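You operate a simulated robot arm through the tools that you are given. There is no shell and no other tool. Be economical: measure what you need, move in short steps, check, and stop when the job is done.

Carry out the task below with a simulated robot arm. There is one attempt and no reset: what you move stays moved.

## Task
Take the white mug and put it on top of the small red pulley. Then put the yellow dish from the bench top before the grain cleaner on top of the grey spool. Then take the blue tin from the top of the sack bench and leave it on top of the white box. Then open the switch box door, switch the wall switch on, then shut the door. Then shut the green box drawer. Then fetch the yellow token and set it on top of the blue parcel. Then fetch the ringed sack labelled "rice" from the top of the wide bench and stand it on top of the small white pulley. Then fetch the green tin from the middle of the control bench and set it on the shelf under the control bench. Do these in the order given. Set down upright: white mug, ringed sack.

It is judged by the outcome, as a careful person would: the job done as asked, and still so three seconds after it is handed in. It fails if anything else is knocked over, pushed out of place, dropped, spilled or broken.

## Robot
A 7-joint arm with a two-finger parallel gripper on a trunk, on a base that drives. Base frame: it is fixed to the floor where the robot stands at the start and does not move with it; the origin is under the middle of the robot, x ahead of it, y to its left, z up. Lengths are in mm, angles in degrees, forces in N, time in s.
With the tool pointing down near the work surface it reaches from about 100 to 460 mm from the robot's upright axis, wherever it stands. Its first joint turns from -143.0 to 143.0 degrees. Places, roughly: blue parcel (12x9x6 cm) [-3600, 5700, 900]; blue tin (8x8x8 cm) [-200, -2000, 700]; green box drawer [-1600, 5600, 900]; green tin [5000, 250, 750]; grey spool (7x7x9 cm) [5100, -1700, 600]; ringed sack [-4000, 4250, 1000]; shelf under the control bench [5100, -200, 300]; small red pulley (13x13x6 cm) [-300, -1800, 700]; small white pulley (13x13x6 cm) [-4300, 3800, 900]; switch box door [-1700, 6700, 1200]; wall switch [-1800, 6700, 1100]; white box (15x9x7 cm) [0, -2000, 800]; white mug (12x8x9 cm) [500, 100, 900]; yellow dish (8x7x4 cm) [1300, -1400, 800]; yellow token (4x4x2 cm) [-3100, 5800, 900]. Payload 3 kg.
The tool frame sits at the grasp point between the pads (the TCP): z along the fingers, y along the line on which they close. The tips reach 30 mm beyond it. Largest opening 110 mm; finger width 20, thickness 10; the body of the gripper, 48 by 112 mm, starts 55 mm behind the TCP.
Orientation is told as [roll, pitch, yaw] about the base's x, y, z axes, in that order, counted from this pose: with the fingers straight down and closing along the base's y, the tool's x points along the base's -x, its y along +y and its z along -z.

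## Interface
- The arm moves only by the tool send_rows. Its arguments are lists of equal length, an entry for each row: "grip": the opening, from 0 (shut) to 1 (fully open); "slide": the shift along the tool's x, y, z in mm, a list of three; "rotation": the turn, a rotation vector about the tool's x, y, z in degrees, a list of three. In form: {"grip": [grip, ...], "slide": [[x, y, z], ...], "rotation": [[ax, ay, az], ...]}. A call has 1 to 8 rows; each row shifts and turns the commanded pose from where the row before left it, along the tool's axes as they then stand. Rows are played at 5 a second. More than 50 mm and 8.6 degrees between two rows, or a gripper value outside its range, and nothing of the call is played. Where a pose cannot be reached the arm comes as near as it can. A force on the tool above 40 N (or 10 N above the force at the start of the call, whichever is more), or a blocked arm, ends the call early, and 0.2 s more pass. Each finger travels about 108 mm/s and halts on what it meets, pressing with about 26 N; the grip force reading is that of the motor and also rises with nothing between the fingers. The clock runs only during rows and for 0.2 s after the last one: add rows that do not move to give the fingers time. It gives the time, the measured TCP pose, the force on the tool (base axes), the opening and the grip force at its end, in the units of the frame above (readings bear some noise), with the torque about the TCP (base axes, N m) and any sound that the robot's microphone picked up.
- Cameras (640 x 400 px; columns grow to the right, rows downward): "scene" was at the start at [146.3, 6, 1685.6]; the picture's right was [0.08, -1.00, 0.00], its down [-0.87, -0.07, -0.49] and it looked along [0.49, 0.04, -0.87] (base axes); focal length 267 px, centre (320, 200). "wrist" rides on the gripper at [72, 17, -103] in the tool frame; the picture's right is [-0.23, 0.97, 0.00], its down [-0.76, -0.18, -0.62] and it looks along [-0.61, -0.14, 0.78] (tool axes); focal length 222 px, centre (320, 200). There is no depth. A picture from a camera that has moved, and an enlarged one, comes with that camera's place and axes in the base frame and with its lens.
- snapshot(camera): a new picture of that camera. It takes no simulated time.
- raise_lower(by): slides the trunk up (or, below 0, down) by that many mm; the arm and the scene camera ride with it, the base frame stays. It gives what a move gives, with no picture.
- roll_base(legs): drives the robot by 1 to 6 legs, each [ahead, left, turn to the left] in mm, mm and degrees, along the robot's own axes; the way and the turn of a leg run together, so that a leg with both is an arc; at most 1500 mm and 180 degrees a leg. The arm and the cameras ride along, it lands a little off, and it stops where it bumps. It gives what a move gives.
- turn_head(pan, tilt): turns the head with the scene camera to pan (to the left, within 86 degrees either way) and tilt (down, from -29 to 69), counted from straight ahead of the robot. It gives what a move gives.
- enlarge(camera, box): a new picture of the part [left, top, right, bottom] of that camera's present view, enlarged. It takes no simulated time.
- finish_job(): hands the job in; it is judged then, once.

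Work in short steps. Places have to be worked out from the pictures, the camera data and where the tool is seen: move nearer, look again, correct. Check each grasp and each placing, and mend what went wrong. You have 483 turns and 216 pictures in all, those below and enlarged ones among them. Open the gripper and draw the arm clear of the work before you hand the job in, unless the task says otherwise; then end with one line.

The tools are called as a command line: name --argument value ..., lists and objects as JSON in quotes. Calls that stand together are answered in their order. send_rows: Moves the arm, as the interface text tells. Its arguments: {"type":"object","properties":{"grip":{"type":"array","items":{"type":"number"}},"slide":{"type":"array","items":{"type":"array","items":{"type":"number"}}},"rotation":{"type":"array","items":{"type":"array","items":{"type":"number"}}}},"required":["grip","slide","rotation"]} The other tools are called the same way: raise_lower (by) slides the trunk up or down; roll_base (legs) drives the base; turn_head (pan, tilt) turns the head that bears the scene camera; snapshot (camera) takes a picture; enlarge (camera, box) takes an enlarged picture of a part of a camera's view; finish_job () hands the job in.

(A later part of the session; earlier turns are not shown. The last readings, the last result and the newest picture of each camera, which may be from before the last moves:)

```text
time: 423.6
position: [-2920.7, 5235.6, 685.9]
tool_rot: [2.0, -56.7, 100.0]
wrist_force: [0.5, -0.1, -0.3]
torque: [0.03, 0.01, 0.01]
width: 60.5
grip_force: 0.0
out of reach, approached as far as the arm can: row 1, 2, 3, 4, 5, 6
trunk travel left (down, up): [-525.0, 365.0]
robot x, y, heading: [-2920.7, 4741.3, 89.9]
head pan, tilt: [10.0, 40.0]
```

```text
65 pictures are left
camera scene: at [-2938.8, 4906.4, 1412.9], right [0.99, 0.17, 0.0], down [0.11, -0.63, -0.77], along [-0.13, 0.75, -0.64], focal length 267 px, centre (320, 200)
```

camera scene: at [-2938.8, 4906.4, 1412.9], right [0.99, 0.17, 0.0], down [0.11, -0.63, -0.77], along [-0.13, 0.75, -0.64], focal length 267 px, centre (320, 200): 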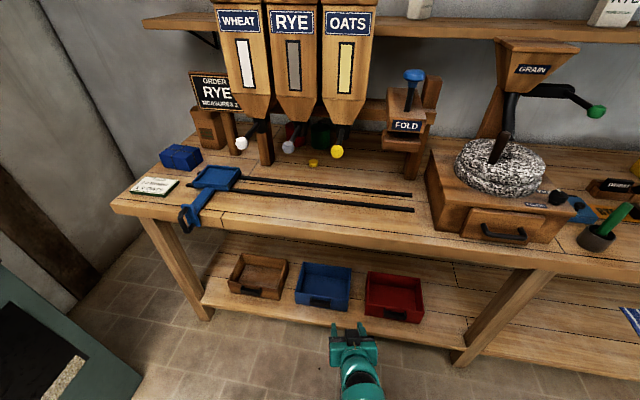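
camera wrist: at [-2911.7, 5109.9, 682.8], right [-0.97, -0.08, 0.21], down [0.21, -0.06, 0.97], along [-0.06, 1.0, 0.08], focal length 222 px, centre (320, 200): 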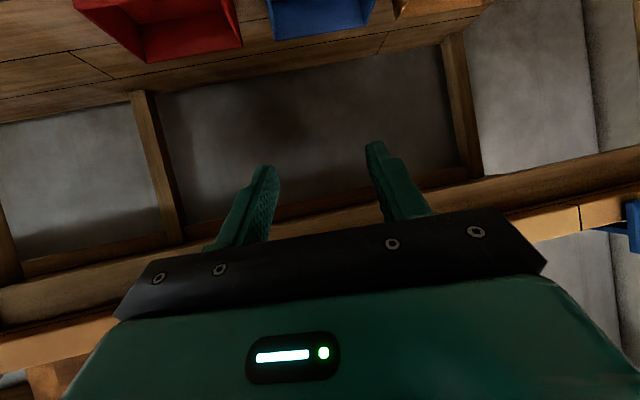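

With the trunk low I see the layout well. The feasible route to the token is low from the south-west (yaw ≈30°), west of the WHEAT rod. Raise trunk to a middle height, look west before driving there.

raise_lower --by 240

turn_head --pan 75 --tilt 30

snapshot --camera "scene"

```text
time: 426.1
position: [-2919.9, 5234.6, 927.2]
tool_rot: [2.1, -56.6, 100.0]
wrist_force: [0.1, -0.3, 0.0]
torque: [0.01, 0.02, 0.0]
width: 60.6
grip_force: 0.0
trunk travel left (down, up): [-765.0, 125.0]
robot x, y, heading: [-2923.1, 4742.5, 90.0]
head pan, tilt: [10.0, 40.0]
```

```text
time: 427.5
position: [-2920.4, 5235.4, 926.4]
tool_rot: [2.2, -56.7, 99.9]
wrist_force: [0.5, -0.2, 0.0]
torque: [0.0, 0.02, 0.01]
width: 60.5
grip_force: 0.0
trunk travel left (down, up): [-765.0, 125.0]
robot x, y, heading: [-2926.7, 4740.5, 89.7]
head pan, tilt: [75.0, 30.0]
```

```text
64 pictures are left
camera scene: at [-3011.2, 4846.1, 1668.3], right [0.26, 0.97, 0.0], down [0.48, -0.13, -0.87], along [-0.84, 0.23, -0.5], focal length 267 px, centre (320, 200)
```

scene: 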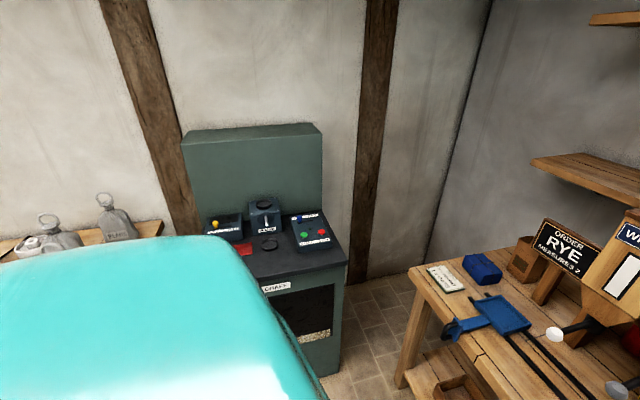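

West side is free enough (machine front x≈-3830). Yaw the tool right by 43° and drive to the south-west of the bench at heading 63°.

send_rows --grip '[0.55, 0.55, 0.55, 0.55, 0.55, 0.55, 0.55]' --slide '[[0, 0, 0], [0, 0, 0], [0, 0, 0], [0, 0, 0], [0, 0, 0], [0, 0, 0], [0, 0, 0]]' --rotation '[[6, 0, 3.95], [6, 0, 3.95], [6, 0, 3.95], [6, 0, 3.95], [6, 0, 3.95], [6, 0, 3.95], [0, 0, 0]]'

roll_base --legs '[[0, 500, 0], [60, 0, -26.5]]'

turn_head --pan 10 --tilt 42

snapshot --camera "scene"

```text
time: 429.1
position: [-2919.2, 5234.6, 926.9]
tool_rot: [1.7, -55.9, 57.1]
wrist_force: [1.3, -0.4, 0.6]
torque: [-0.03, -0.03, 0.02]
width: 60.5
grip_force: 0.1
trunk travel left (down, up): [-765.0, 125.0]
robot x, y, heading: [-2925.2, 4741.8, 89.8]
head pan, tilt: [75.0, 30.0]
```

```text
time: 433.4
position: [-3180.7, 5241.1, 926.5]
tool_rot: [1.8, -55.9, 29.6]
wrist_force: [0.0, 0.0, -0.5]
torque: [-0.01, -0.01, 0.0]
width: 60.4
grip_force: 0.1
trunk travel left (down, up): [-765.0, 125.0]
robot x, y, heading: [-3412.7, 4806.6, 62.5]
head pan, tilt: [75.0, 30.0]
```

```text
time: 434.7
position: [-3180.6, 5240.1, 926.9]
tool_rot: [1.7, -55.9, 29.6]
wrist_force: [-0.4, -0.4, 0.1]
torque: [-0.01, 0.0, 0.0]
width: 60.2
grip_force: 0.2
trunk travel left (down, up): [-765.0, 125.0]
robot x, y, heading: [-3413.9, 4805.5, 62.4]
head pan, tilt: [10.0, 42.0]
```

```text
63 pictures are left
camera scene: at [-3348.9, 4955.8, 1650.0], right [0.95, -0.3, 0.0], down [-0.2, -0.64, -0.74], along [0.23, 0.71, -0.67], focal length 267 px, centre (320, 200)
```

scene: 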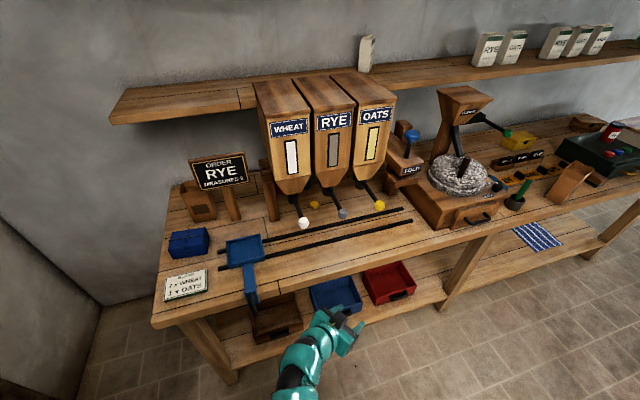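

Orientation achieved. Zoom for the WHEAT side geometry and token.

enlarge --camera "scene" --box '[180, 120, 420, 270]'

```text
2.67 times, centred on (300, 195) of scene
camera zoom: at [-3348.9, 4955.8, 1650.0], right [0.95, -0.3, 0.0], down [-0.2, -0.64, -0.74], along [0.23, 0.71, -0.67], focal length 712 px, centre (373, 213)
```

zoom: 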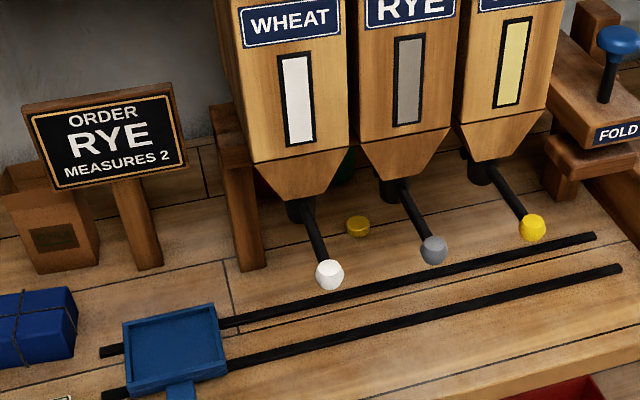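

I'll enter from the south-west over the scoop, then step down by trunk and slide in. First raise 75, turn +4°, and drive to (-3465,5140).

raise_lower --by 75

roll_base --legs '[[0, 0, 4.1], [0, 180, 0], [270, 0, 0]]'

snapshot --camera "wrist"

```text
time: 435.9
position: [-3180.0, 5241.4, 1002.1]
tool_rot: [1.6, -55.9, 29.6]
wrist_force: [-0.2, 0.0, 0.9]
torque: [-0.01, -0.02, -0.02]
width: 60.6
grip_force: 0.0
trunk travel left (down, up): [-840.0, 50.0]
robot x, y, heading: [-3412.6, 4805.6, 62.2]
head pan, tilt: [10.0, 42.0]
```

```text
time: 437.7
position: [-3334.4, 5314.5, 1001.7]
tool_rot: [1.7, -56.0, 34.4]
wrist_force: [0.5, 1.0, 0.0]
torque: [-0.01, 0.01, -0.01]
width: 60.5
grip_force: 0.1
trunk travel left (down, up): [-840.0, 50.0]
robot x, y, heading: [-3528.4, 4859.8, 66.6]
head pan, tilt: [10.0, 42.0]
stopped in leg 2: the robot was blocked; the commanded pose is now the measured one
```

```text
61 pictures are left
camera wrist: at [-3446.7, 5255.2, 999.4], right [-0.46, 0.86, 0.2], down [0.04, -0.21, 0.98], along [0.88, 0.46, 0.06], focal length 222 px, centre (320, 200)
```

wrist: 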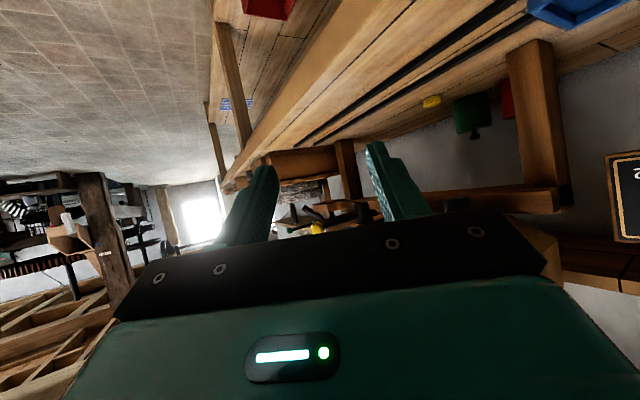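

Blocked on the left by the machine; nothing seems moved. Ease right, then go forward to (-3440,5140).

roll_base --legs '[[0, -45, 0], [285, 60, 0]]'

snapshot --camera "wrist"

snapshot --camera "scene"

```text
time: 440.2
position: [-3236.5, 5580.0, 1002.0]
tool_rot: [1.7, -56.0, 34.3]
wrist_force: [-0.1, 0.2, 0.3]
torque: [0.0, 0.03, 0.0]
width: 60.7
grip_force: 0.0
trunk travel left (down, up): [-840.0, 50.0]
robot x, y, heading: [-3428.9, 5125.5, 66.9]
head pan, tilt: [10.0, 42.0]
```

```text
60 pictures are left
camera wrist: at [-3347.9, 5521.6, 999.4], right [-0.46, 0.86, 0.2], down [0.04, -0.21, 0.98], along [0.89, 0.46, 0.06], focal length 222 px, centre (320, 200)
```

wrist: 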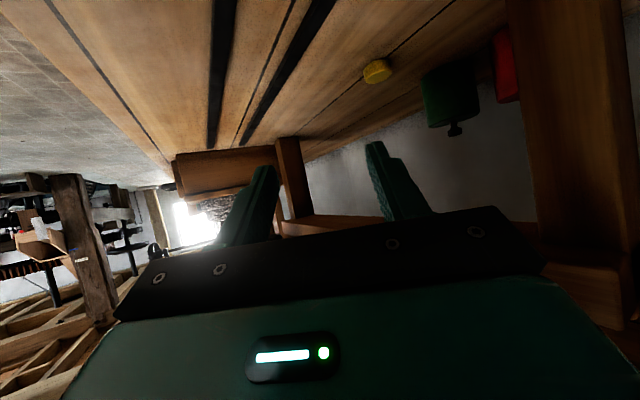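

```text
59 pictures are left
camera scene: at [-3380.7, 5283.2, 1724.8], right [0.97, -0.23, 0.0], down [-0.15, -0.65, -0.74], along [0.17, 0.72, -0.67], focal length 267 px, centre (320, 200)
```

scene: 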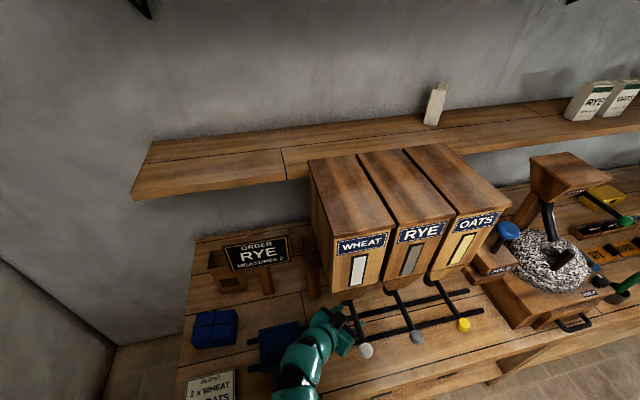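

The gripper is already under the WHEAT rod (clear). Lower the trunk 77, then slide toward the token in the first step.

raise_lower --by -77

send_rows --grip '[0.55, 0.55, 0.55, 0.55, 0.55]' --slide '[[-9, 14, 22], [-9, 14, 22], [-9, 14, 22], [-9, 14, 22], [0, 0, 0]]' --rotation '[[0, 0, 0], [0, 0, 0], [0, 0, 0], [0, 0, 0], [0, 0, 0]]'

snapshot --camera "wrist"

enlarge --camera "scene" --box '[180, 200, 500, 400]'

```text
time: 441.3
position: [-3235.8, 5578.3, 925.0]
tool_rot: [1.7, -56.0, 34.1]
wrist_force: [-0.3, 0.0, -0.1]
torque: [0.01, 0.02, 0.02]
width: 60.5
grip_force: 0.1
trunk travel left (down, up): [-763.0, 127.0]
robot x, y, heading: [-3431.1, 5124.3, 66.5]
head pan, tilt: [10.0, 42.0]
```

```text
time: 442.5
position: [-3192.3, 5678.6, 904.0]
tool_rot: [1.6, -55.9, 34.3]
wrist_force: [1.1, 0.4, 0.3]
torque: [-0.02, -0.05, -0.01]
width: 60.5
grip_force: 0.0
trunk travel left (down, up): [-763.0, 127.0]
robot x, y, heading: [-3428.7, 5125.0, 66.7]
head pan, tilt: [10.0, 42.0]
```

```text
58 pictures are left
camera wrist: at [-3305.1, 5620.5, 902.6], right [-0.46, 0.86, 0.2], down [0.04, -0.21, 0.98], along [0.89, 0.46, 0.06], focal length 222 px, centre (320, 200)
```

wrist: 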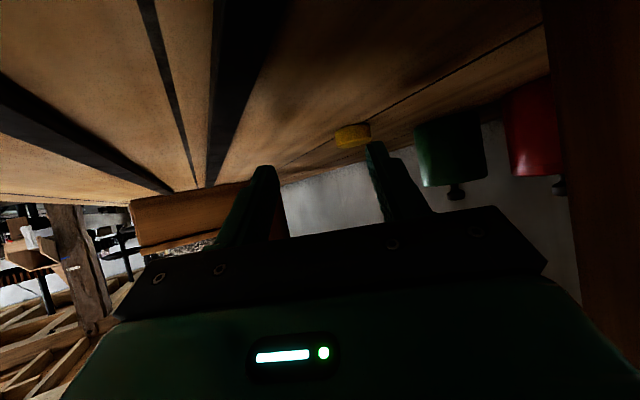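

```text
2.00 times, centred on (340, 300) of scene
camera zoom: at [-3381.0, 5281.6, 1648.0], right [0.97, -0.23, 0.0], down [-0.15, -0.65, -0.74], along [0.17, 0.72, -0.67], focal length 534 px, centre (280, 0)
```

zoom: 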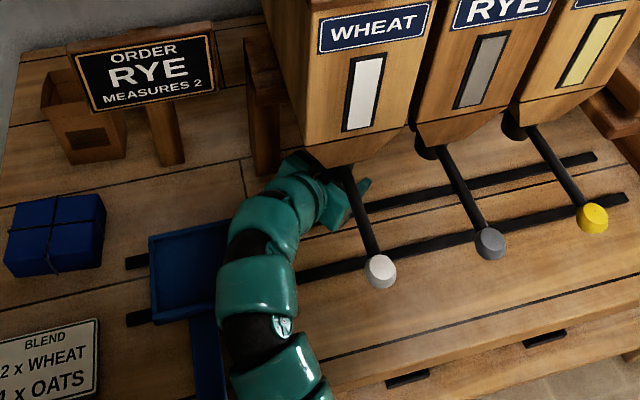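

Clear on both sides. Token at (-3118,5768). Next: lateral shift then advance toward it.

send_rows --grip '[0.6, 0.6, 0.6, 0.6, 0.6]' --slide '[[-8, 16, 12], [-8, 16, 12], [-7, 0, 20], [-6, 0, 20], [0, 0, 0]]' --rotation '[[0, 0, 0], [0, 0, 0], [0, 0, 0], [0, 0, 0], [0, 0, 0]]'

enlarge --camera "wrist" --box '[180, 40, 500, 240]'

```text
time: 443.7
position: [-3155.0, 5745.7, 895.6]
tool_rot: [1.6, -55.9, 34.1]
wrist_force: [1.0, 0.6, 0.2]
torque: [0.02, -0.01, -0.06]
width: 66.2
grip_force: 0.1
trunk travel left (down, up): [-763.0, 127.0]
robot x, y, heading: [-3432.4, 5126.5, 66.7]
head pan, tilt: [10.0, 42.0]
```

```text
2.00 times, centred on (340, 140) of wrist
camera zoom: at [-3266.2, 5688.0, 893.0], right [-0.46, 0.86, 0.2], down [0.04, -0.21, 0.98], along [0.89, 0.46, 0.06], focal length 444 px, centre (280, 320)
```

zoom: 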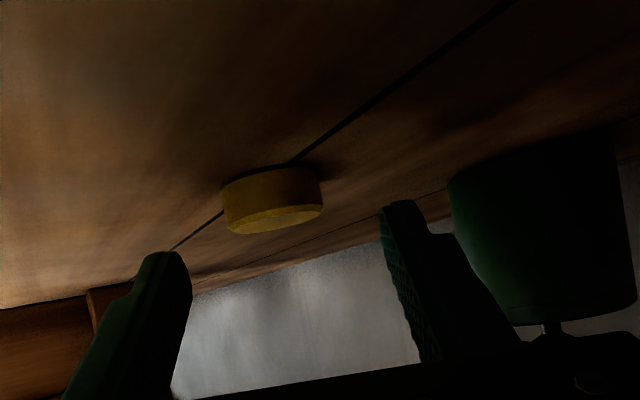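

Token straight ahead. Final advance 40 mm.

send_rows --grip '[0.6, 0.6, 0.6, 0.6]' --slide '[[-1, -2, 14], [-1, 0, 14], [0, 0, 11], [0, 0, 0]]' --rotation '[[0, 0, 0], [0, 0, 0], [0, 0, 0], [0, 0, 0]]'

enlarge --camera "wrist" --box '[180, 40, 500, 240]'

```text
time: 444.7
position: [-3127.4, 5763.6, 875.5]
tool_rot: [1.8, -56.0, 34.1]
wrist_force: [-4.8, -3.0, 7.2]
torque: [-0.16, -0.16, -0.14]
width: 65.7
grip_force: 0.0
trunk travel left (down, up): [-763.0, 127.0]
robot x, y, heading: [-3428.5, 5126.3, 66.8]
head pan, tilt: [10.0, 42.0]
```

```text
2.00 times, centred on (340, 140) of wrist
camera zoom: at [-3239.5, 5705.0, 873.4], right [-0.46, 0.86, 0.21], down [0.04, -0.21, 0.98], along [0.89, 0.46, 0.06], focal length 444 px, centre (280, 320)
```

zoom: 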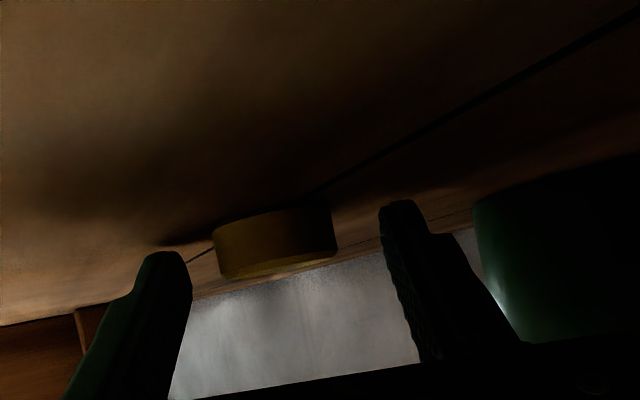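

Tips just touch the bench; token is between them. Close.

send_rows --grip '[0.5, 0.35, 0.2, 0.2, 0.2, 0.2]' --slide '[[-0.8, 0, -0.5], [0, 0, 0], [0, 0, 0], [0, 0, 0], [0, 0, 0], [0, 0, 0]]' --rotation '[[0, 0, 0], [0, 0, 0], [0, 0, 0], [0, 0, 0], [0, 0, 0], [0, 0, 0]]'

```text
time: 446.1
position: [-3126.3, 5763.8, 875.7]
tool_rot: [1.9, -55.9, 34.3]
wrist_force: [1.5, -0.2, 4.1]
torque: [-0.03, -0.18, -0.04]
width: 34.8
grip_force: 26.2
trunk travel left (down, up): [-763.0, 127.0]
robot x, y, heading: [-3432.1, 5127.8, 66.8]
head pan, tilt: [10.0, 42.0]
```

Token gripped (35 mm). Lift 15 and retrace the path.

send_rows --grip '[0.2, 0.2, 0.2, 0.2, 0.2, 0.2, 0.2, 0.2]' --slide '[[-6, 0, -4], [-7, 0, -5], [1, 1, -20], [2, 1, -20], [6, 0, -20], [7, 0, -20], [8, -16, -12], [8, -16, -12]]' --rotation '[[0, 0, 0], [0, 0, 0], [0, 0, 0], [0, 0, 0], [0, 0, 0], [0, 0, 0], [0, 0, 0], [0, 0, 0]]'

send_rows --grip '[0.2, 0.2, 0.2, 0.2, 0.2]' --slide '[[9, -14, -22], [9, -14, -22], [9, -14, -22], [9, -14, -22], [0, 0, 0]]' --rotation '[[0, 0, 0], [0, 0, 0], [0, 0, 0], [0, 0, 0], [0, 0, 0]]'

snapshot --camera "wrist"

```text
time: 447.9
position: [-3194.0, 5677.8, 924.1]
tool_rot: [1.8, -55.9, 34.3]
wrist_force: [0.1, 0.6, 0.5]
torque: [0.0, 0.05, -0.01]
width: 34.7
grip_force: 25.8
trunk travel left (down, up): [-763.0, 127.0]
robot x, y, heading: [-3432.8, 5123.3, 67.0]
head pan, tilt: [10.0, 42.0]
```

```text
time: 449.1
position: [-3235.7, 5578.4, 941.7]
tool_rot: [1.8, -55.9, 34.3]
wrist_force: [0.3, 0.2, -1.0]
torque: [0.01, -0.01, 0.0]
width: 34.5
grip_force: 26.0
trunk travel left (down, up): [-763.0, 127.0]
robot x, y, heading: [-3429.1, 5125.2, 66.8]
head pan, tilt: [10.0, 42.0]
```

```text
54 pictures are left
camera wrist: at [-3349.1, 5520.1, 939.4], right [-0.46, 0.86, 0.21], down [0.04, -0.21, 0.98], along [0.89, 0.46, 0.06], focal length 222 px, centre (320, 200)
```

wrist: 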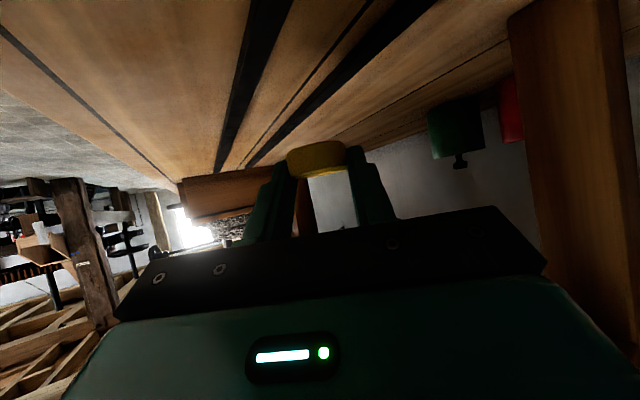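

Token held. Withdraw the base the way I came, raise the trunk a bit and turn toward the blue parcel.

roll_base --legs '[[-285, -80, 0]]'

raise_lower --by 60

roll_base --legs '[[0, 0, 39]]'

turn_head --pan 5 --tilt 45

snapshot --camera "scene"

```text
time: 451.2
position: [-3272.4, 5281.2, 941.2]
tool_rot: [1.8, -56.0, 34.2]
wrist_force: [0.4, -1.0, 0.3]
torque: [0.02, -0.01, 0.01]
width: 34.4
grip_force: 25.9
trunk travel left (down, up): [-763.0, 127.0]
robot x, y, heading: [-3470.7, 4829.5, 66.9]
head pan, tilt: [10.0, 42.0]
```

```text
time: 452.2
position: [-3274.8, 5282.3, 1001.0]
tool_rot: [1.6, -55.9, 34.3]
wrist_force: [0.6, 0.1, -1.1]
torque: [-0.02, -0.01, 0.0]
width: 34.5
grip_force: 26.5
trunk travel left (down, up): [-823.0, 67.0]
robot x, y, heading: [-3467.4, 4830.4, 66.7]
head pan, tilt: [10.0, 42.0]
```

```text
time: 454.4
position: [-3606.8, 5302.1, 1001.0]
tool_rot: [1.7, -55.8, 73.9]
wrist_force: [0.2, -0.9, -1.2]
torque: [-0.01, 0.03, -0.01]
width: 34.2
grip_force: 26.1
trunk travel left (down, up): [-823.0, 67.0]
robot x, y, heading: [-3470.6, 4826.5, 106.4]
head pan, tilt: [10.0, 42.0]
```

```text
time: 455.1
position: [-3607.0, 5302.0, 1001.4]
tool_rot: [1.8, -55.9, 73.9]
wrist_force: [0.6, -0.1, -0.2]
torque: [0.0, 0.01, 0.0]
width: 34.2
grip_force: 26.4
trunk travel left (down, up): [-823.0, 67.0]
robot x, y, heading: [-3469.4, 4829.0, 106.2]
head pan, tilt: [5.0, 45.0]
```

```text
53 pictures are left
camera scene: at [-3521.0, 4983.0, 1703.7], right [0.93, 0.37, 0.0], down [0.26, -0.66, -0.71], along [-0.26, 0.66, -0.71], focal length 267 px, centre (320, 200)
```

scene: 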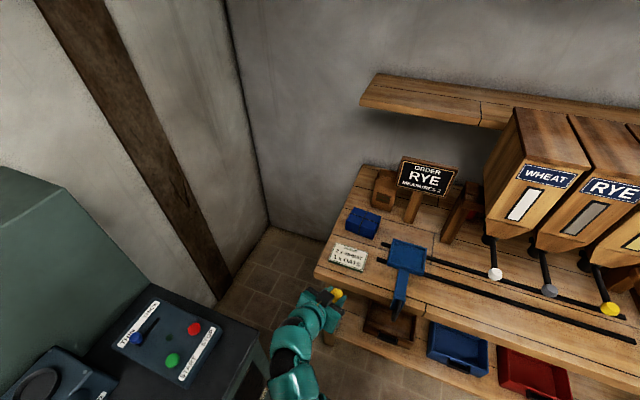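

Parcel top centre ≈(-3618,5702,903). Drive forward-right to (-3460,5125), then extend the arm over it.

roll_base --legs '[[282, -91, 0]]'

send_rows --grip '[0.2, 0.2, 0.2, 0.2, 0.2]' --slide '[[-8, 12, 18], [-8, 12, 18], [-8, 12, 18], [-8, 12, 18], [0, 0, 0]]' --rotation '[[0, 0, 0], [0, 0, 0], [0, 0, 0], [0, 0, 0], [0, 0, 0]]'

snapshot --camera "wrist"

enlarge --camera "scene" --box '[240, 160, 480, 340]'

```text
time: 457.1
position: [-3599.6, 5598.9, 1001.3]
tool_rot: [1.7, -55.8, 73.9]
wrist_force: [-0.5, 0.0, -0.5]
torque: [0.01, 0.01, 0.02]
width: 34.6
grip_force: 25.7
trunk travel left (down, up): [-823.0, 67.0]
robot x, y, heading: [-3459.2, 5124.4, 106.5]
head pan, tilt: [5.0, 45.0]
```

```text
time: 458.3
position: [-3626.3, 5685.6, 989.3]
tool_rot: [1.8, -55.9, 73.8]
wrist_force: [0.9, -0.4, 0.2]
torque: [-0.03, -0.02, 0.01]
width: 34.8
grip_force: 25.4
trunk travel left (down, up): [-823.0, 67.0]
robot x, y, heading: [-3464.0, 5125.9, 106.6]
head pan, tilt: [5.0, 45.0]
```

```text
52 pictures are left
camera wrist: at [-3674.1, 5570.4, 987.0], right [-0.91, 0.37, 0.21], down [0.17, -0.14, 0.98], along [0.39, 0.92, 0.06], focal length 222 px, centre (320, 200)
```

wrist: 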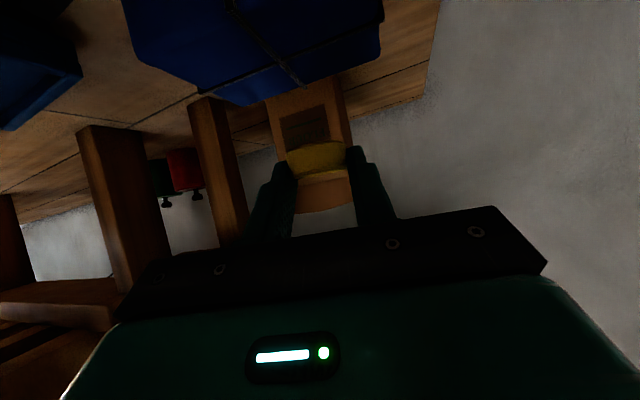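

```text
2.22 times, centred on (360, 250) of scene
camera zoom: at [-3512.9, 5278.1, 1703.7], right [0.93, 0.37, 0.0], down [0.26, -0.66, -0.71], along [-0.26, 0.66, -0.71], focal length 594 px, centre (231, 89)
```

zoom: 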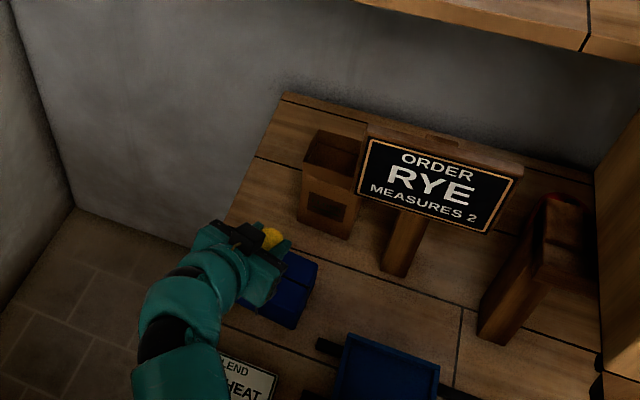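

Parcel centre ≈(-3614,5695) from the wrist view; token is 8 mm off. Correct and lower 40.

send_rows --grip '[0.2, 0.2, 0.2, 0.2, 0.2]' --slide '[[9, -4, 5], [9, -4, 5], [9, 0, 5], [8, 0, 4], [0, 0, 0]]' --rotation '[[0, 0, 0], [0, 0, 0], [0, 0, 0], [0, 0, 0], [0, 0, 0]]'

snapshot --camera "wrist"

```text
time: 459.5
position: [-3620.0, 5679.5, 949.2]
tool_rot: [1.8, -56.0, 73.8]
wrist_force: [1.2, -0.3, 0.0]
torque: [0.02, 0.01, -0.04]
width: 34.4
grip_force: 25.7
trunk travel left (down, up): [-823.0, 67.0]
robot x, y, heading: [-3462.5, 5124.0, 106.5]
head pan, tilt: [5.0, 45.0]
```

```text
50 pictures are left
camera wrist: at [-3668.7, 5563.9, 946.9], right [-0.91, 0.37, 0.21], down [0.17, -0.14, 0.98], along [0.39, 0.92, 0.06], focal length 222 px, centre (320, 200)
```

wrist: 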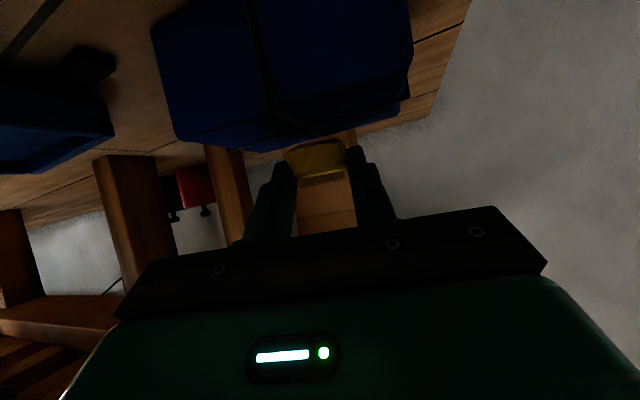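

Well placed within ~10 mm. Small correction and lower to contact.

send_rows --grip '[0.2, 0.2, 0.2, 0.2, 0.2, 0.2]' --slide '[[1.3, -1, 6], [1.3, -1, 6], [2.5, 0, 1.7], [1.7, 0, 1.1], [1.7, 0, 1.1], [0, 0, 0]]' --rotation '[[0, 0, 0], [0, 0, 0], [0, 0, 0], [0, 0, 0], [0, 0, 0], [0, 0, 0]]'

```text
time: 460.9
position: [-3616.9, 5687.1, 935.2]
tool_rot: [2.1, -56.1, 73.6]
wrist_force: [1.0, 3.7, 23.1]
torque: [0.39, -0.21, 0.08]
width: 35.1
grip_force: 26.0
trunk travel left (down, up): [-823.0, 67.0]
robot x, y, heading: [-3459.2, 5127.1, 106.3]
head pan, tilt: [5.0, 45.0]
```

Contact at 23 N. Ease 1 mm, release, and withdraw up and back.

send_rows --grip '[0.28, 0.34, 0.4, 0.45, 0.45]' --slide '[[-1, 0, -0.6], [0, 0, 0], [0, 0, 0], [0, 0, 0], [0, 0, 0]]' --rotation '[[0, 0, 0], [0, 0, 0], [0, 0, 0], [0, 0, 0], [0, 0, 0]]'

send_rows --grip '[0.5, 0.5, 0.5, 0.5, 0.5, 0.5]' --slide '[[0, 0, -10], [0, 0, -20], [0, 0, -25], [0, 0, -25], [0, 0, -20], [0, 0, 0]]' --rotation '[[0, 0, 0], [0, 0, 0], [0, 0, 0], [0, 0, 0], [0, 0, 0], [0, 0, 0]]'

roll_base --legs '[[-282, 60, 0]]'

enlarge --camera "scene" --box '[260, 140, 500, 300]'

```text
time: 462.1
position: [-3618.2, 5686.3, 935.4]
tool_rot: [1.9, -56.1, 73.8]
wrist_force: [-9.5, 4.9, 28.8]
torque: [0.5, -0.56, 0.4]
width: 44.1
grip_force: 0.1
trunk travel left (down, up): [-823.0, 67.0]
robot x, y, heading: [-3458.7, 5124.1, 106.4]
head pan, tilt: [5.0, 45.0]
```

```text
time: 463.5
position: [-3636.1, 5607.5, 989.4]
tool_rot: [1.7, -55.8, 73.9]
wrist_force: [-0.2, 0.3, -0.1]
torque: [-0.03, 0.0, -0.01]
width: 54.9
grip_force: 0.0
trunk travel left (down, up): [-823.0, 67.0]
robot x, y, heading: [-3461.2, 5128.7, 106.7]
head pan, tilt: [5.0, 45.0]
```

```text
time: 465.5
position: [-3614.5, 5320.6, 990.3]
tool_rot: [1.7, -55.9, 73.8]
wrist_force: [-0.5, 0.3, -0.5]
torque: [-0.02, 0.02, -0.02]
width: 55.1
grip_force: 0.1
trunk travel left (down, up): [-823.0, 67.0]
robot x, y, heading: [-3441.4, 4838.9, 106.5]
head pan, tilt: [5.0, 45.0]
```

```text
2.50 times, centred on (380, 220) of scene
camera zoom: at [-3491.4, 4990.8, 1703.8], right [0.93, 0.37, 0.0], down [0.26, -0.66, -0.71], along [-0.26, 0.66, -0.71], focal length 668 px, centre (170, 150)
```

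zoom: 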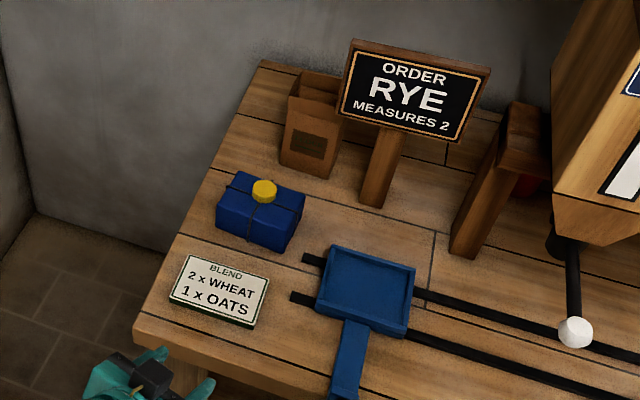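

Token sits on the blue parcel. Next the ringed sacks: back away east a little, and look toward the wide bench to the west/south-west.

roll_base --legs '[[-250, -250, 0], [0, 0, 73.5]]'

turn_head --pan 15 --tilt 30

snapshot --camera "scene"

```text
time: 471.0
position: [-3636.7, 4625.9, 990.1]
tool_rot: [1.8, -56.0, 149.1]
wrist_force: [-0.1, -0.3, -0.3]
torque: [-0.03, 0.02, -0.01]
width: 55.2
grip_force: 0.2
trunk travel left (down, up): [-823.0, 67.0]
robot x, y, heading: [-3124.4, 4670.4, -178.3]
head pan, tilt: [5.0, 45.0]
```

```text
time: 471.8
position: [-3636.3, 4626.0, 989.5]
tool_rot: [1.7, -55.9, 149.1]
wrist_force: [-0.1, 0.4, 0.8]
torque: [0.0, 0.01, -0.03]
width: 54.9
grip_force: 0.1
trunk travel left (down, up): [-823.0, 67.0]
robot x, y, heading: [-3128.3, 4674.7, -178.4]
head pan, tilt: [15.0, 30.0]
```

```text
48 pictures are left
camera scene: at [-3292.0, 4645.3, 1726.2], right [-0.29, 0.96, 0.0], down [0.48, 0.14, -0.87], along [-0.83, -0.25, -0.5], focal length 267 px, centre (320, 200)
```

scene: 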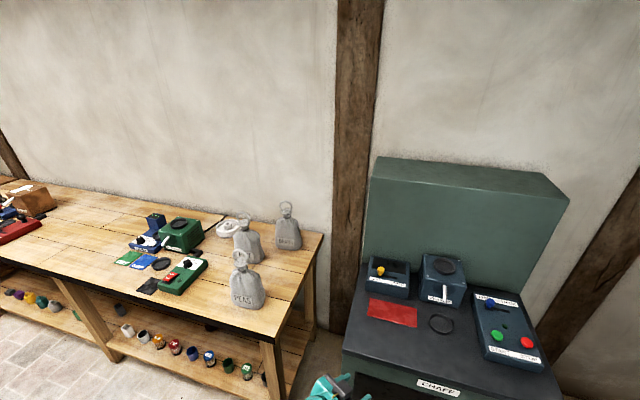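

Zoom on the sacks to read labels.

enlarge --camera "scene" --box '[190, 180, 330, 320]'

```text
2.86 times, centred on (260, 250) of scene
camera zoom: at [-3292.0, 4645.3, 1726.2], right [-0.29, 0.96, 0.0], down [0.48, 0.14, -0.87], along [-0.83, -0.25, -0.5], focal length 763 px, centre (491, 57)
```

zoom: 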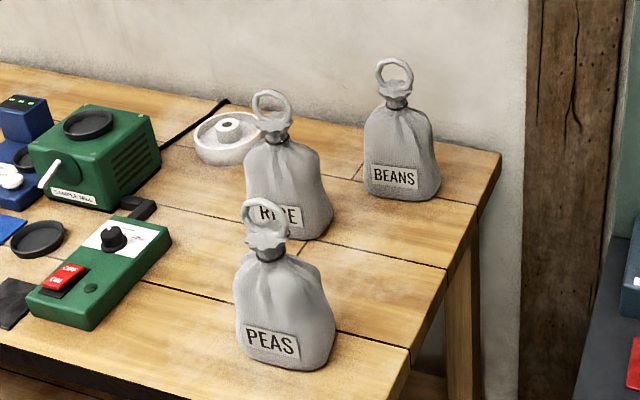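

Zoom more on the middle label to be certain.

enlarge --camera "scene" --box '[225, 195, 285, 275]'

```text
5.00 times, centred on (255, 235) of scene
camera zoom: at [-3292.0, 4645.3, 1726.2], right [-0.29, 0.96, 0.0], down [0.48, 0.14, -0.87], along [-0.83, -0.25, -0.5], focal length 1336 px, centre (645, 25)
```

zoom: 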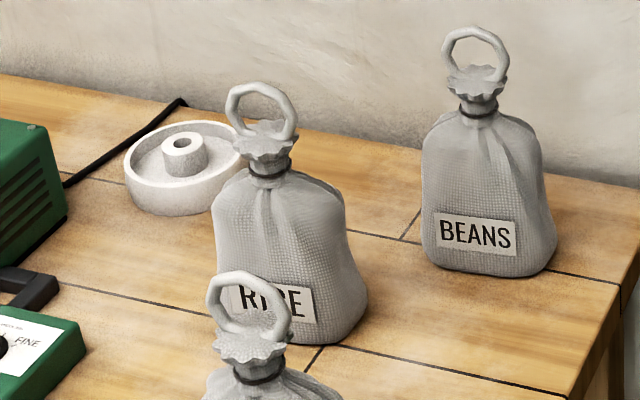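

It's RICE. I'll grip it at the neck with a horizontal tool. Reorient the tool here (yaw to heading, tilt to horizontal).

send_rows --grip '[0.7, 0.7, 0.7, 0.7, 0.7, 0.7, 0.7, 0.7]' --slide '[[0, 0, 0], [0, 0, 0], [0, 0, 0], [0, 0, 0], [0, 0, 0], [0, 0, 0], [0, 0, 0], [0, 0, 0]]' --rotation '[[-6.6, 0, -4.5], [-6.6, 0, -4.5], [-6.6, 0, -4.5], [-6.6, 0, -4.5], [0, -8.5, 0], [0, -8.5, 0], [0, -8.5, 0], [0, -8.5, 0]]'

raise_lower --by 60

roll_base --legs '[[130, 520, 0]]'

turn_head --pan 0 --tilt 35

enlarge --camera "scene" --box '[160, 100, 480, 300]'

```text
time: 473.6
position: [-3636.7, 4626.1, 989.6]
tool_rot: [125.9, -89.2, 56.6]
wrist_force: [0.3, 0.7, -0.1]
torque: [0.01, 0.0, 0.02]
width: 77.0
grip_force: 0.1
trunk travel left (down, up): [-823.0, 67.0]
robot x, y, heading: [-3122.9, 4672.0, -178.3]
head pan, tilt: [15.0, 30.0]
```

```text
time: 474.6
position: [-3637.1, 4627.3, 1049.5]
tool_rot: [117.4, -89.3, 65.2]
wrist_force: [0.5, 0.5, 0.0]
torque: [-0.02, 0.03, 0.0]
width: 76.9
grip_force: 0.0
trunk travel left (down, up): [-883.0, 7.0]
robot x, y, heading: [-3125.9, 4670.9, -178.2]
head pan, tilt: [15.0, 30.0]
```

```text
time: 477.6
position: [-3752.8, 4107.4, 1048.8]
tool_rot: [118.1, -89.2, 64.4]
wrist_force: [0.8, -0.2, 0.7]
torque: [-0.02, 0.03, -0.03]
width: 77.2
grip_force: 0.1
trunk travel left (down, up): [-883.0, 7.0]
robot x, y, heading: [-3241.3, 4153.5, -178.4]
head pan, tilt: [15.0, 30.0]
```

```text
time: 478.4
position: [-3753.5, 4106.1, 1050.7]
tool_rot: [117.4, -89.2, 65.0]
wrist_force: [0.3, 0.1, 0.4]
torque: [0.03, 0.01, 0.02]
width: 76.7
grip_force: 0.1
trunk travel left (down, up): [-883.0, 7.0]
robot x, y, heading: [-3242.3, 4153.4, -178.3]
head pan, tilt: [0.0, 35.0]
```

```text
2.00 times, centred on (320, 200) of scene
camera zoom: at [-3409.5, 4148.2, 1778.5], right [-0.03, 1.0, 0.0], down [0.57, 0.02, -0.82], along [-0.82, -0.02, -0.57], focal length 534 px, centre (320, 200)
```

zoom: 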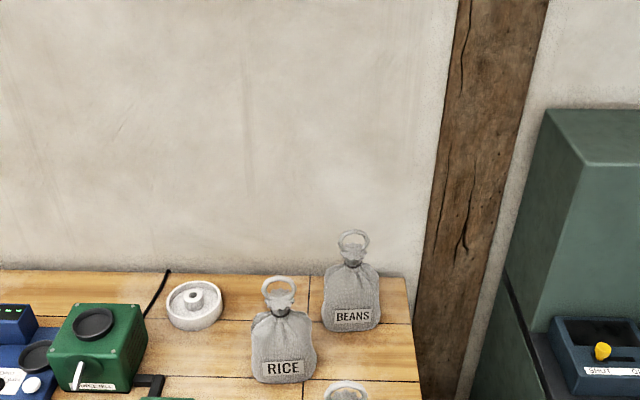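

RICE neck triangulates to (-4107,4058,1032), ring top ≈1121; white pulley hub at (-4285,3829,~890), bench ≈830. Align y and drive 270 forward.

roll_base --legs '[[0, 48, -1.7], [260, 0, 0]]'

snapshot --camera "wrist"

enlarge --camera "scene" --box '[160, 150, 480, 390]'

```text
time: 480.8
position: [-4008.8, 4074.6, 1049.3]
tool_rot: [114.2, -89.1, 66.5]
wrist_force: [-0.3, -0.5, -0.2]
torque: [-0.02, 0.0, 0.01]
width: 77.3
grip_force: 0.0
trunk travel left (down, up): [-883.0, 7.0]
robot x, y, heading: [-3494.8, 4102.6, 180.0]
head pan, tilt: [0.0, 35.0]
```

```text
44 pictures are left
camera wrist: at [-3905.2, 4060.2, 976.4], right [0.01, -0.97, 0.24], down [0.63, 0.19, 0.76], along [-0.78, 0.14, 0.61], focal length 222 px, centre (320, 200)
```

wrist: 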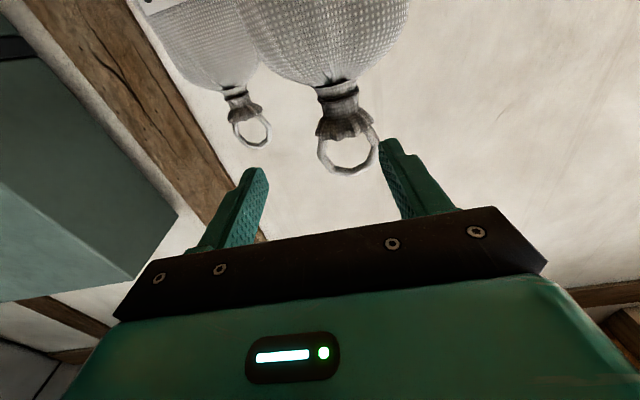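

```text
1.67 times, centred on (320, 270) of scene
camera zoom: at [-3664.8, 4106.4, 1778.3], right [0.0, 1.0, 0.0], down [0.57, 0.0, -0.82], along [-0.82, 0.0, -0.57], focal length 445 px, centre (320, 83)
```

zoom: 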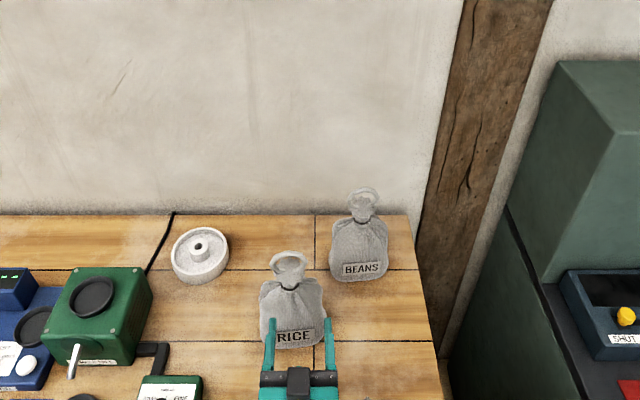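

Neck seen at y≈4054, z≈1024. Align laterally and in height, then advance.

send_rows --grip '[0.8, 0.8, 0.8, 0.8, 0.8]' --slide '[[12, 10, 0], [11, 10.5, 0], [0, 0, 25], [0, 0, 25], [0, 0, 0]]' --rotation '[[0, 0, 0], [0, 0, 0], [0, 0, 0], [0, 0, 0], [0, 0, 0]]'

snapshot --camera "wrist"

```text
time: 482.0
position: [-4057.3, 4053.7, 1026.9]
tool_rot: [116.2, -89.2, 64.4]
wrist_force: [-0.1, -0.4, -0.1]
torque: [-0.02, -0.03, 0.03]
width: 87.9
grip_force: 0.0
trunk travel left (down, up): [-883.0, 7.0]
robot x, y, heading: [-3498.9, 4105.8, 179.8]
head pan, tilt: [0.0, 35.0]
```

```text
42 pictures are left
camera wrist: at [-3955.0, 4039.1, 954.1], right [0.01, -0.97, 0.24], down [0.63, 0.19, 0.76], along [-0.78, 0.14, 0.61], focal length 222 px, centre (320, 200)
```

wrist: 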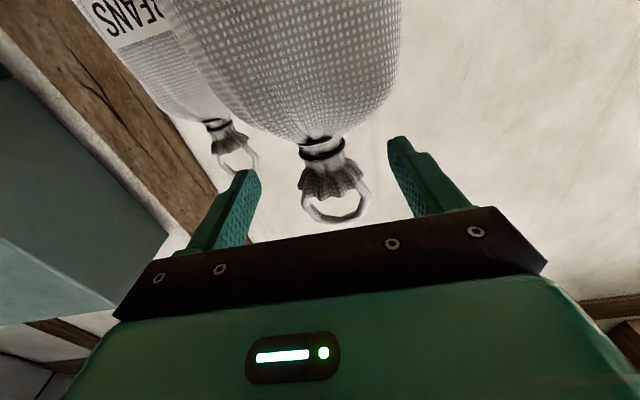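

Perfectly aligned. Advance 47 and close on the neck.

send_rows --grip '[0.8, 0.8, 0.8, 0.8]' --slide '[[0, 0, 18], [0, 0, 17], [0, 0, 12], [0, 0, 0]]' --rotation '[[0, 0, 0], [0, 0, 0], [0, 0, 0], [0, 0, 0]]'

send_rows --grip '[0.6, 0.45, 0.3, 0.15, 0.15, 0.15]' --slide '[[0, 0, 0], [0, 0, 0], [0, 0, 0], [0, 0, 0], [0, 0, 0], [0, 0, 0]]' --rotation '[[0, 0, 0], [0, 0, 0], [0, 0, 0], [0, 0, 0], [0, 0, 0], [0, 0, 0]]'

snapshot --camera "wrist"

```text
time: 483.0
position: [-4105.5, 4054.5, 1026.5]
tool_rot: [116.4, -89.2, 64.3]
wrist_force: [0.3, -0.5, 1.3]
torque: [0.0, -0.05, -0.04]
width: 87.8
grip_force: 0.1
trunk travel left (down, up): [-883.0, 7.0]
robot x, y, heading: [-3496.8, 4103.5, 180.0]
head pan, tilt: [0.0, 35.0]
```

```text
time: 484.4
position: [-4105.2, 4053.3, 1026.1]
tool_rot: [119.6, -89.2, 61.1]
wrist_force: [-2.8, -3.5, 2.9]
torque: [0.1, 0.21, 0.15]
width: 83.8
grip_force: 26.0
trunk travel left (down, up): [-883.0, 7.0]
robot x, y, heading: [-3497.2, 4103.1, 179.8]
head pan, tilt: [0.0, 35.0]
```

```text
41 pictures are left
camera wrist: at [-4002.1, 4038.4, 953.4], right [0.01, -0.97, 0.24], down [0.63, 0.19, 0.76], along [-0.78, 0.14, 0.61], focal length 222 px, centre (320, 200)
```

wrist: 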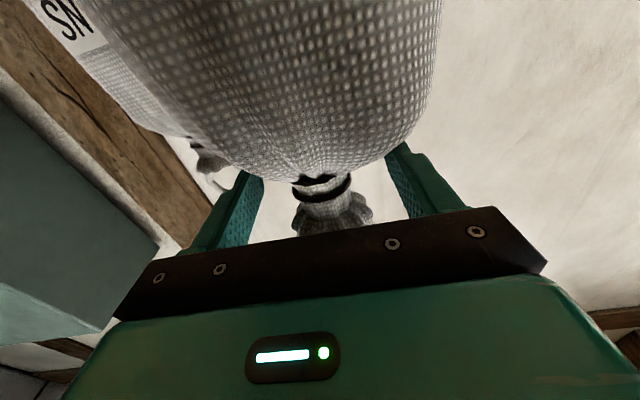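

Fingers stopped at 84 mm on the sack's shoulders. Test this grip with a gentle 20 mm lift.

send_rows --grip '[0.15, 0.15, 0.15, 0.15, 0.15]' --slide '[[-3, 0, 0], [-5, 0, 0], [-6, 0, 0], [-6, 0, 0], [0, 0, 0]]' --rotation '[[0, 0, 0], [0, 0, 0], [0, 0, 0], [0, 0, 0], [0, 0, 0]]'

snapshot --camera "wrist"

```text
time: 485.6
position: [-4104.4, 4053.6, 1046.5]
tool_rot: [112.8, -89.3, 67.9]
wrist_force: [-0.3, -0.2, -10.5]
torque: [0.0, -0.09, -0.01]
width: 83.6
grip_force: 25.4
trunk travel left (down, up): [-883.0, 7.0]
robot x, y, heading: [-3495.5, 4103.4, 180.0]
head pan, tilt: [0.0, 35.0]
```

```text
40 pictures are left
camera wrist: at [-4002.1, 4038.8, 973.9], right [0.01, -0.97, 0.24], down [0.62, 0.19, 0.76], along [-0.78, 0.14, 0.61], focal length 222 px, centre (320, 200)
```

wrist: 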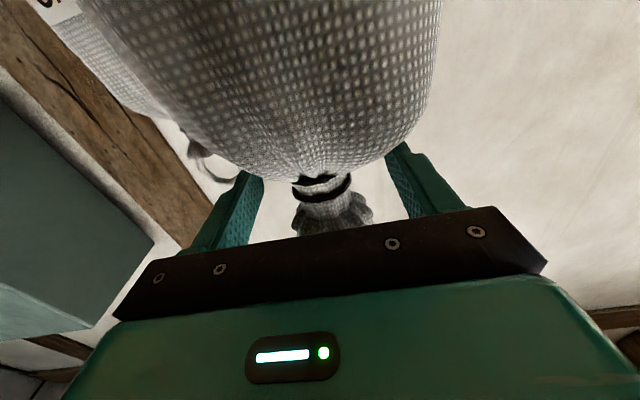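

Sack lifts firmly (≈1 kg, no slip). Raise slowly another 80 mm.

send_rows --grip '[0.15, 0.15, 0.15, 0.15, 0.15, 0.15, 0.15, 0.15]' --slide '[[-6, 0, 0], [-11, 0, 0], [-13, 0, 0], [-13, 0, 0], [-13, 0, 0], [-13, 0, 0], [-11, 0, 0], [0, 0, 0]]' --rotation '[[0, 0, 0], [0, 0, 0], [0, 0, 0], [0, 0, 0], [0, 0, 0], [0, 0, 0], [0, 0, 0], [0, 0, 0]]'

enlarge --camera "scene" --box '[160, 150, 480, 390]'

```text
time: 487.4
position: [-4104.9, 4054.4, 1128.7]
tool_rot: [111.9, -89.2, 68.8]
wrist_force: [0.8, -1.1, -10.4]
torque: [0.0, -0.09, 0.01]
width: 83.4
grip_force: 25.5
trunk travel left (down, up): [-883.0, 7.0]
robot x, y, heading: [-3495.1, 4106.8, 179.8]
head pan, tilt: [0.0, 35.0]
```

```text
1.67 times, centred on (320, 270) of scene
camera zoom: at [-3664.7, 4106.3, 1778.3], right [0.0, 1.0, 0.0], down [0.57, 0.0, -0.82], along [-0.82, 0.0, -0.57], focal length 445 px, centre (320, 83)
```

zoom: 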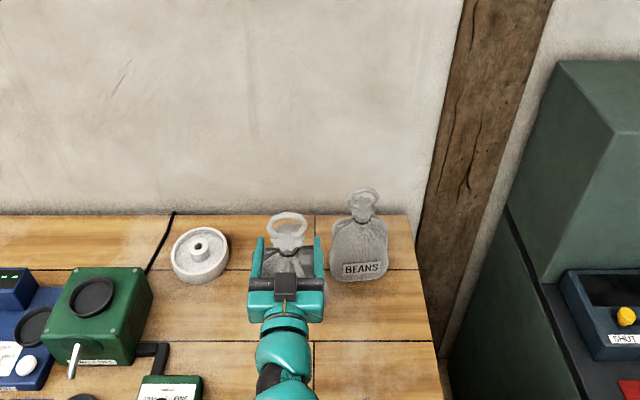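

Pulley hub re-confirmed at (-4283,3831,891). Move west first (base 90 + arm 85), then strafe south.

roll_base --legs '[[90, 0, 0]]'

send_rows --grip '[0.15, 0.15, 0.15, 0.15, 0.15, 0.15, 0.15, 0.15]' --slide '[[0, 0, 8], [0, 0, 13], [0, 0, 14], [0, 0, 14], [0, 0, 14], [0, 0, 14], [0, 0, 8], [0, 0, 0]]' --rotation '[[0, 0, 0], [0, 0, 0], [0, 0, 0], [0, 0, 0], [0, 0, 0], [0, 0, 0], [0, 0, 0], [0, 0, 0]]'

roll_base --legs '[[0, 223, 0]]'

enlarge --camera "scene" --box '[160, 150, 480, 390]'

```text
time: 488.5
position: [-4149.9, 4046.6, 1129.0]
tool_rot: [126.2, -89.0, 55.7]
wrist_force: [1.2, -0.5, -9.7]
torque: [-0.02, -0.18, 0.01]
width: 83.5
grip_force: 25.7
trunk travel left (down, up): [-883.0, 7.0]
robot x, y, heading: [-3544.4, 4113.9, -178.8]
head pan, tilt: [0.0, 35.0]
```

```text
time: 490.3
position: [-4237.6, 4044.4, 1129.3]
tool_rot: [113.0, -89.2, 69.1]
wrist_force: [-0.2, 0.1, -9.5]
torque: [0.0, -0.11, -0.04]
width: 83.3
grip_force: 26.1
trunk travel left (down, up): [-883.0, 7.0]
robot x, y, heading: [-3548.4, 4110.2, -178.8]
head pan, tilt: [0.0, 35.0]
```

```text
time: 492.0
position: [-4235.2, 3819.0, 1128.6]
tool_rot: [113.5, -89.3, 68.4]
wrist_force: [0.0, -0.6, -9.9]
torque: [-0.03, -0.07, 0.02]
width: 83.3
grip_force: 26.3
trunk travel left (down, up): [-883.0, 7.0]
robot x, y, heading: [-3541.7, 3888.4, -178.8]
head pan, tilt: [0.0, 35.0]
```

```text
1.67 times, centred on (320, 270) of scene
camera zoom: at [-3710.8, 3883.6, 1778.3], right [-0.02, 1.0, 0.0], down [0.57, 0.01, -0.82], along [-0.82, -0.02, -0.57], focal length 445 px, centre (320, 83)
```

zoom: 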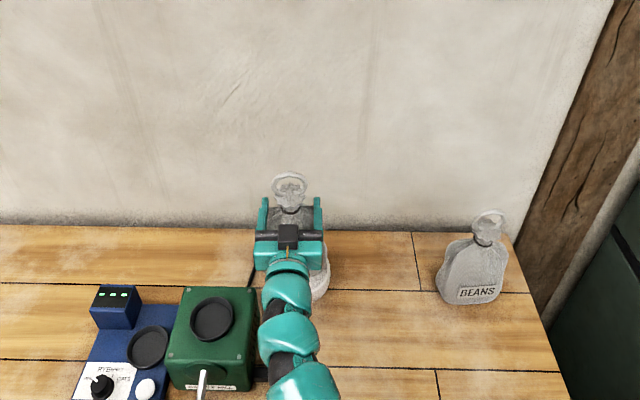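

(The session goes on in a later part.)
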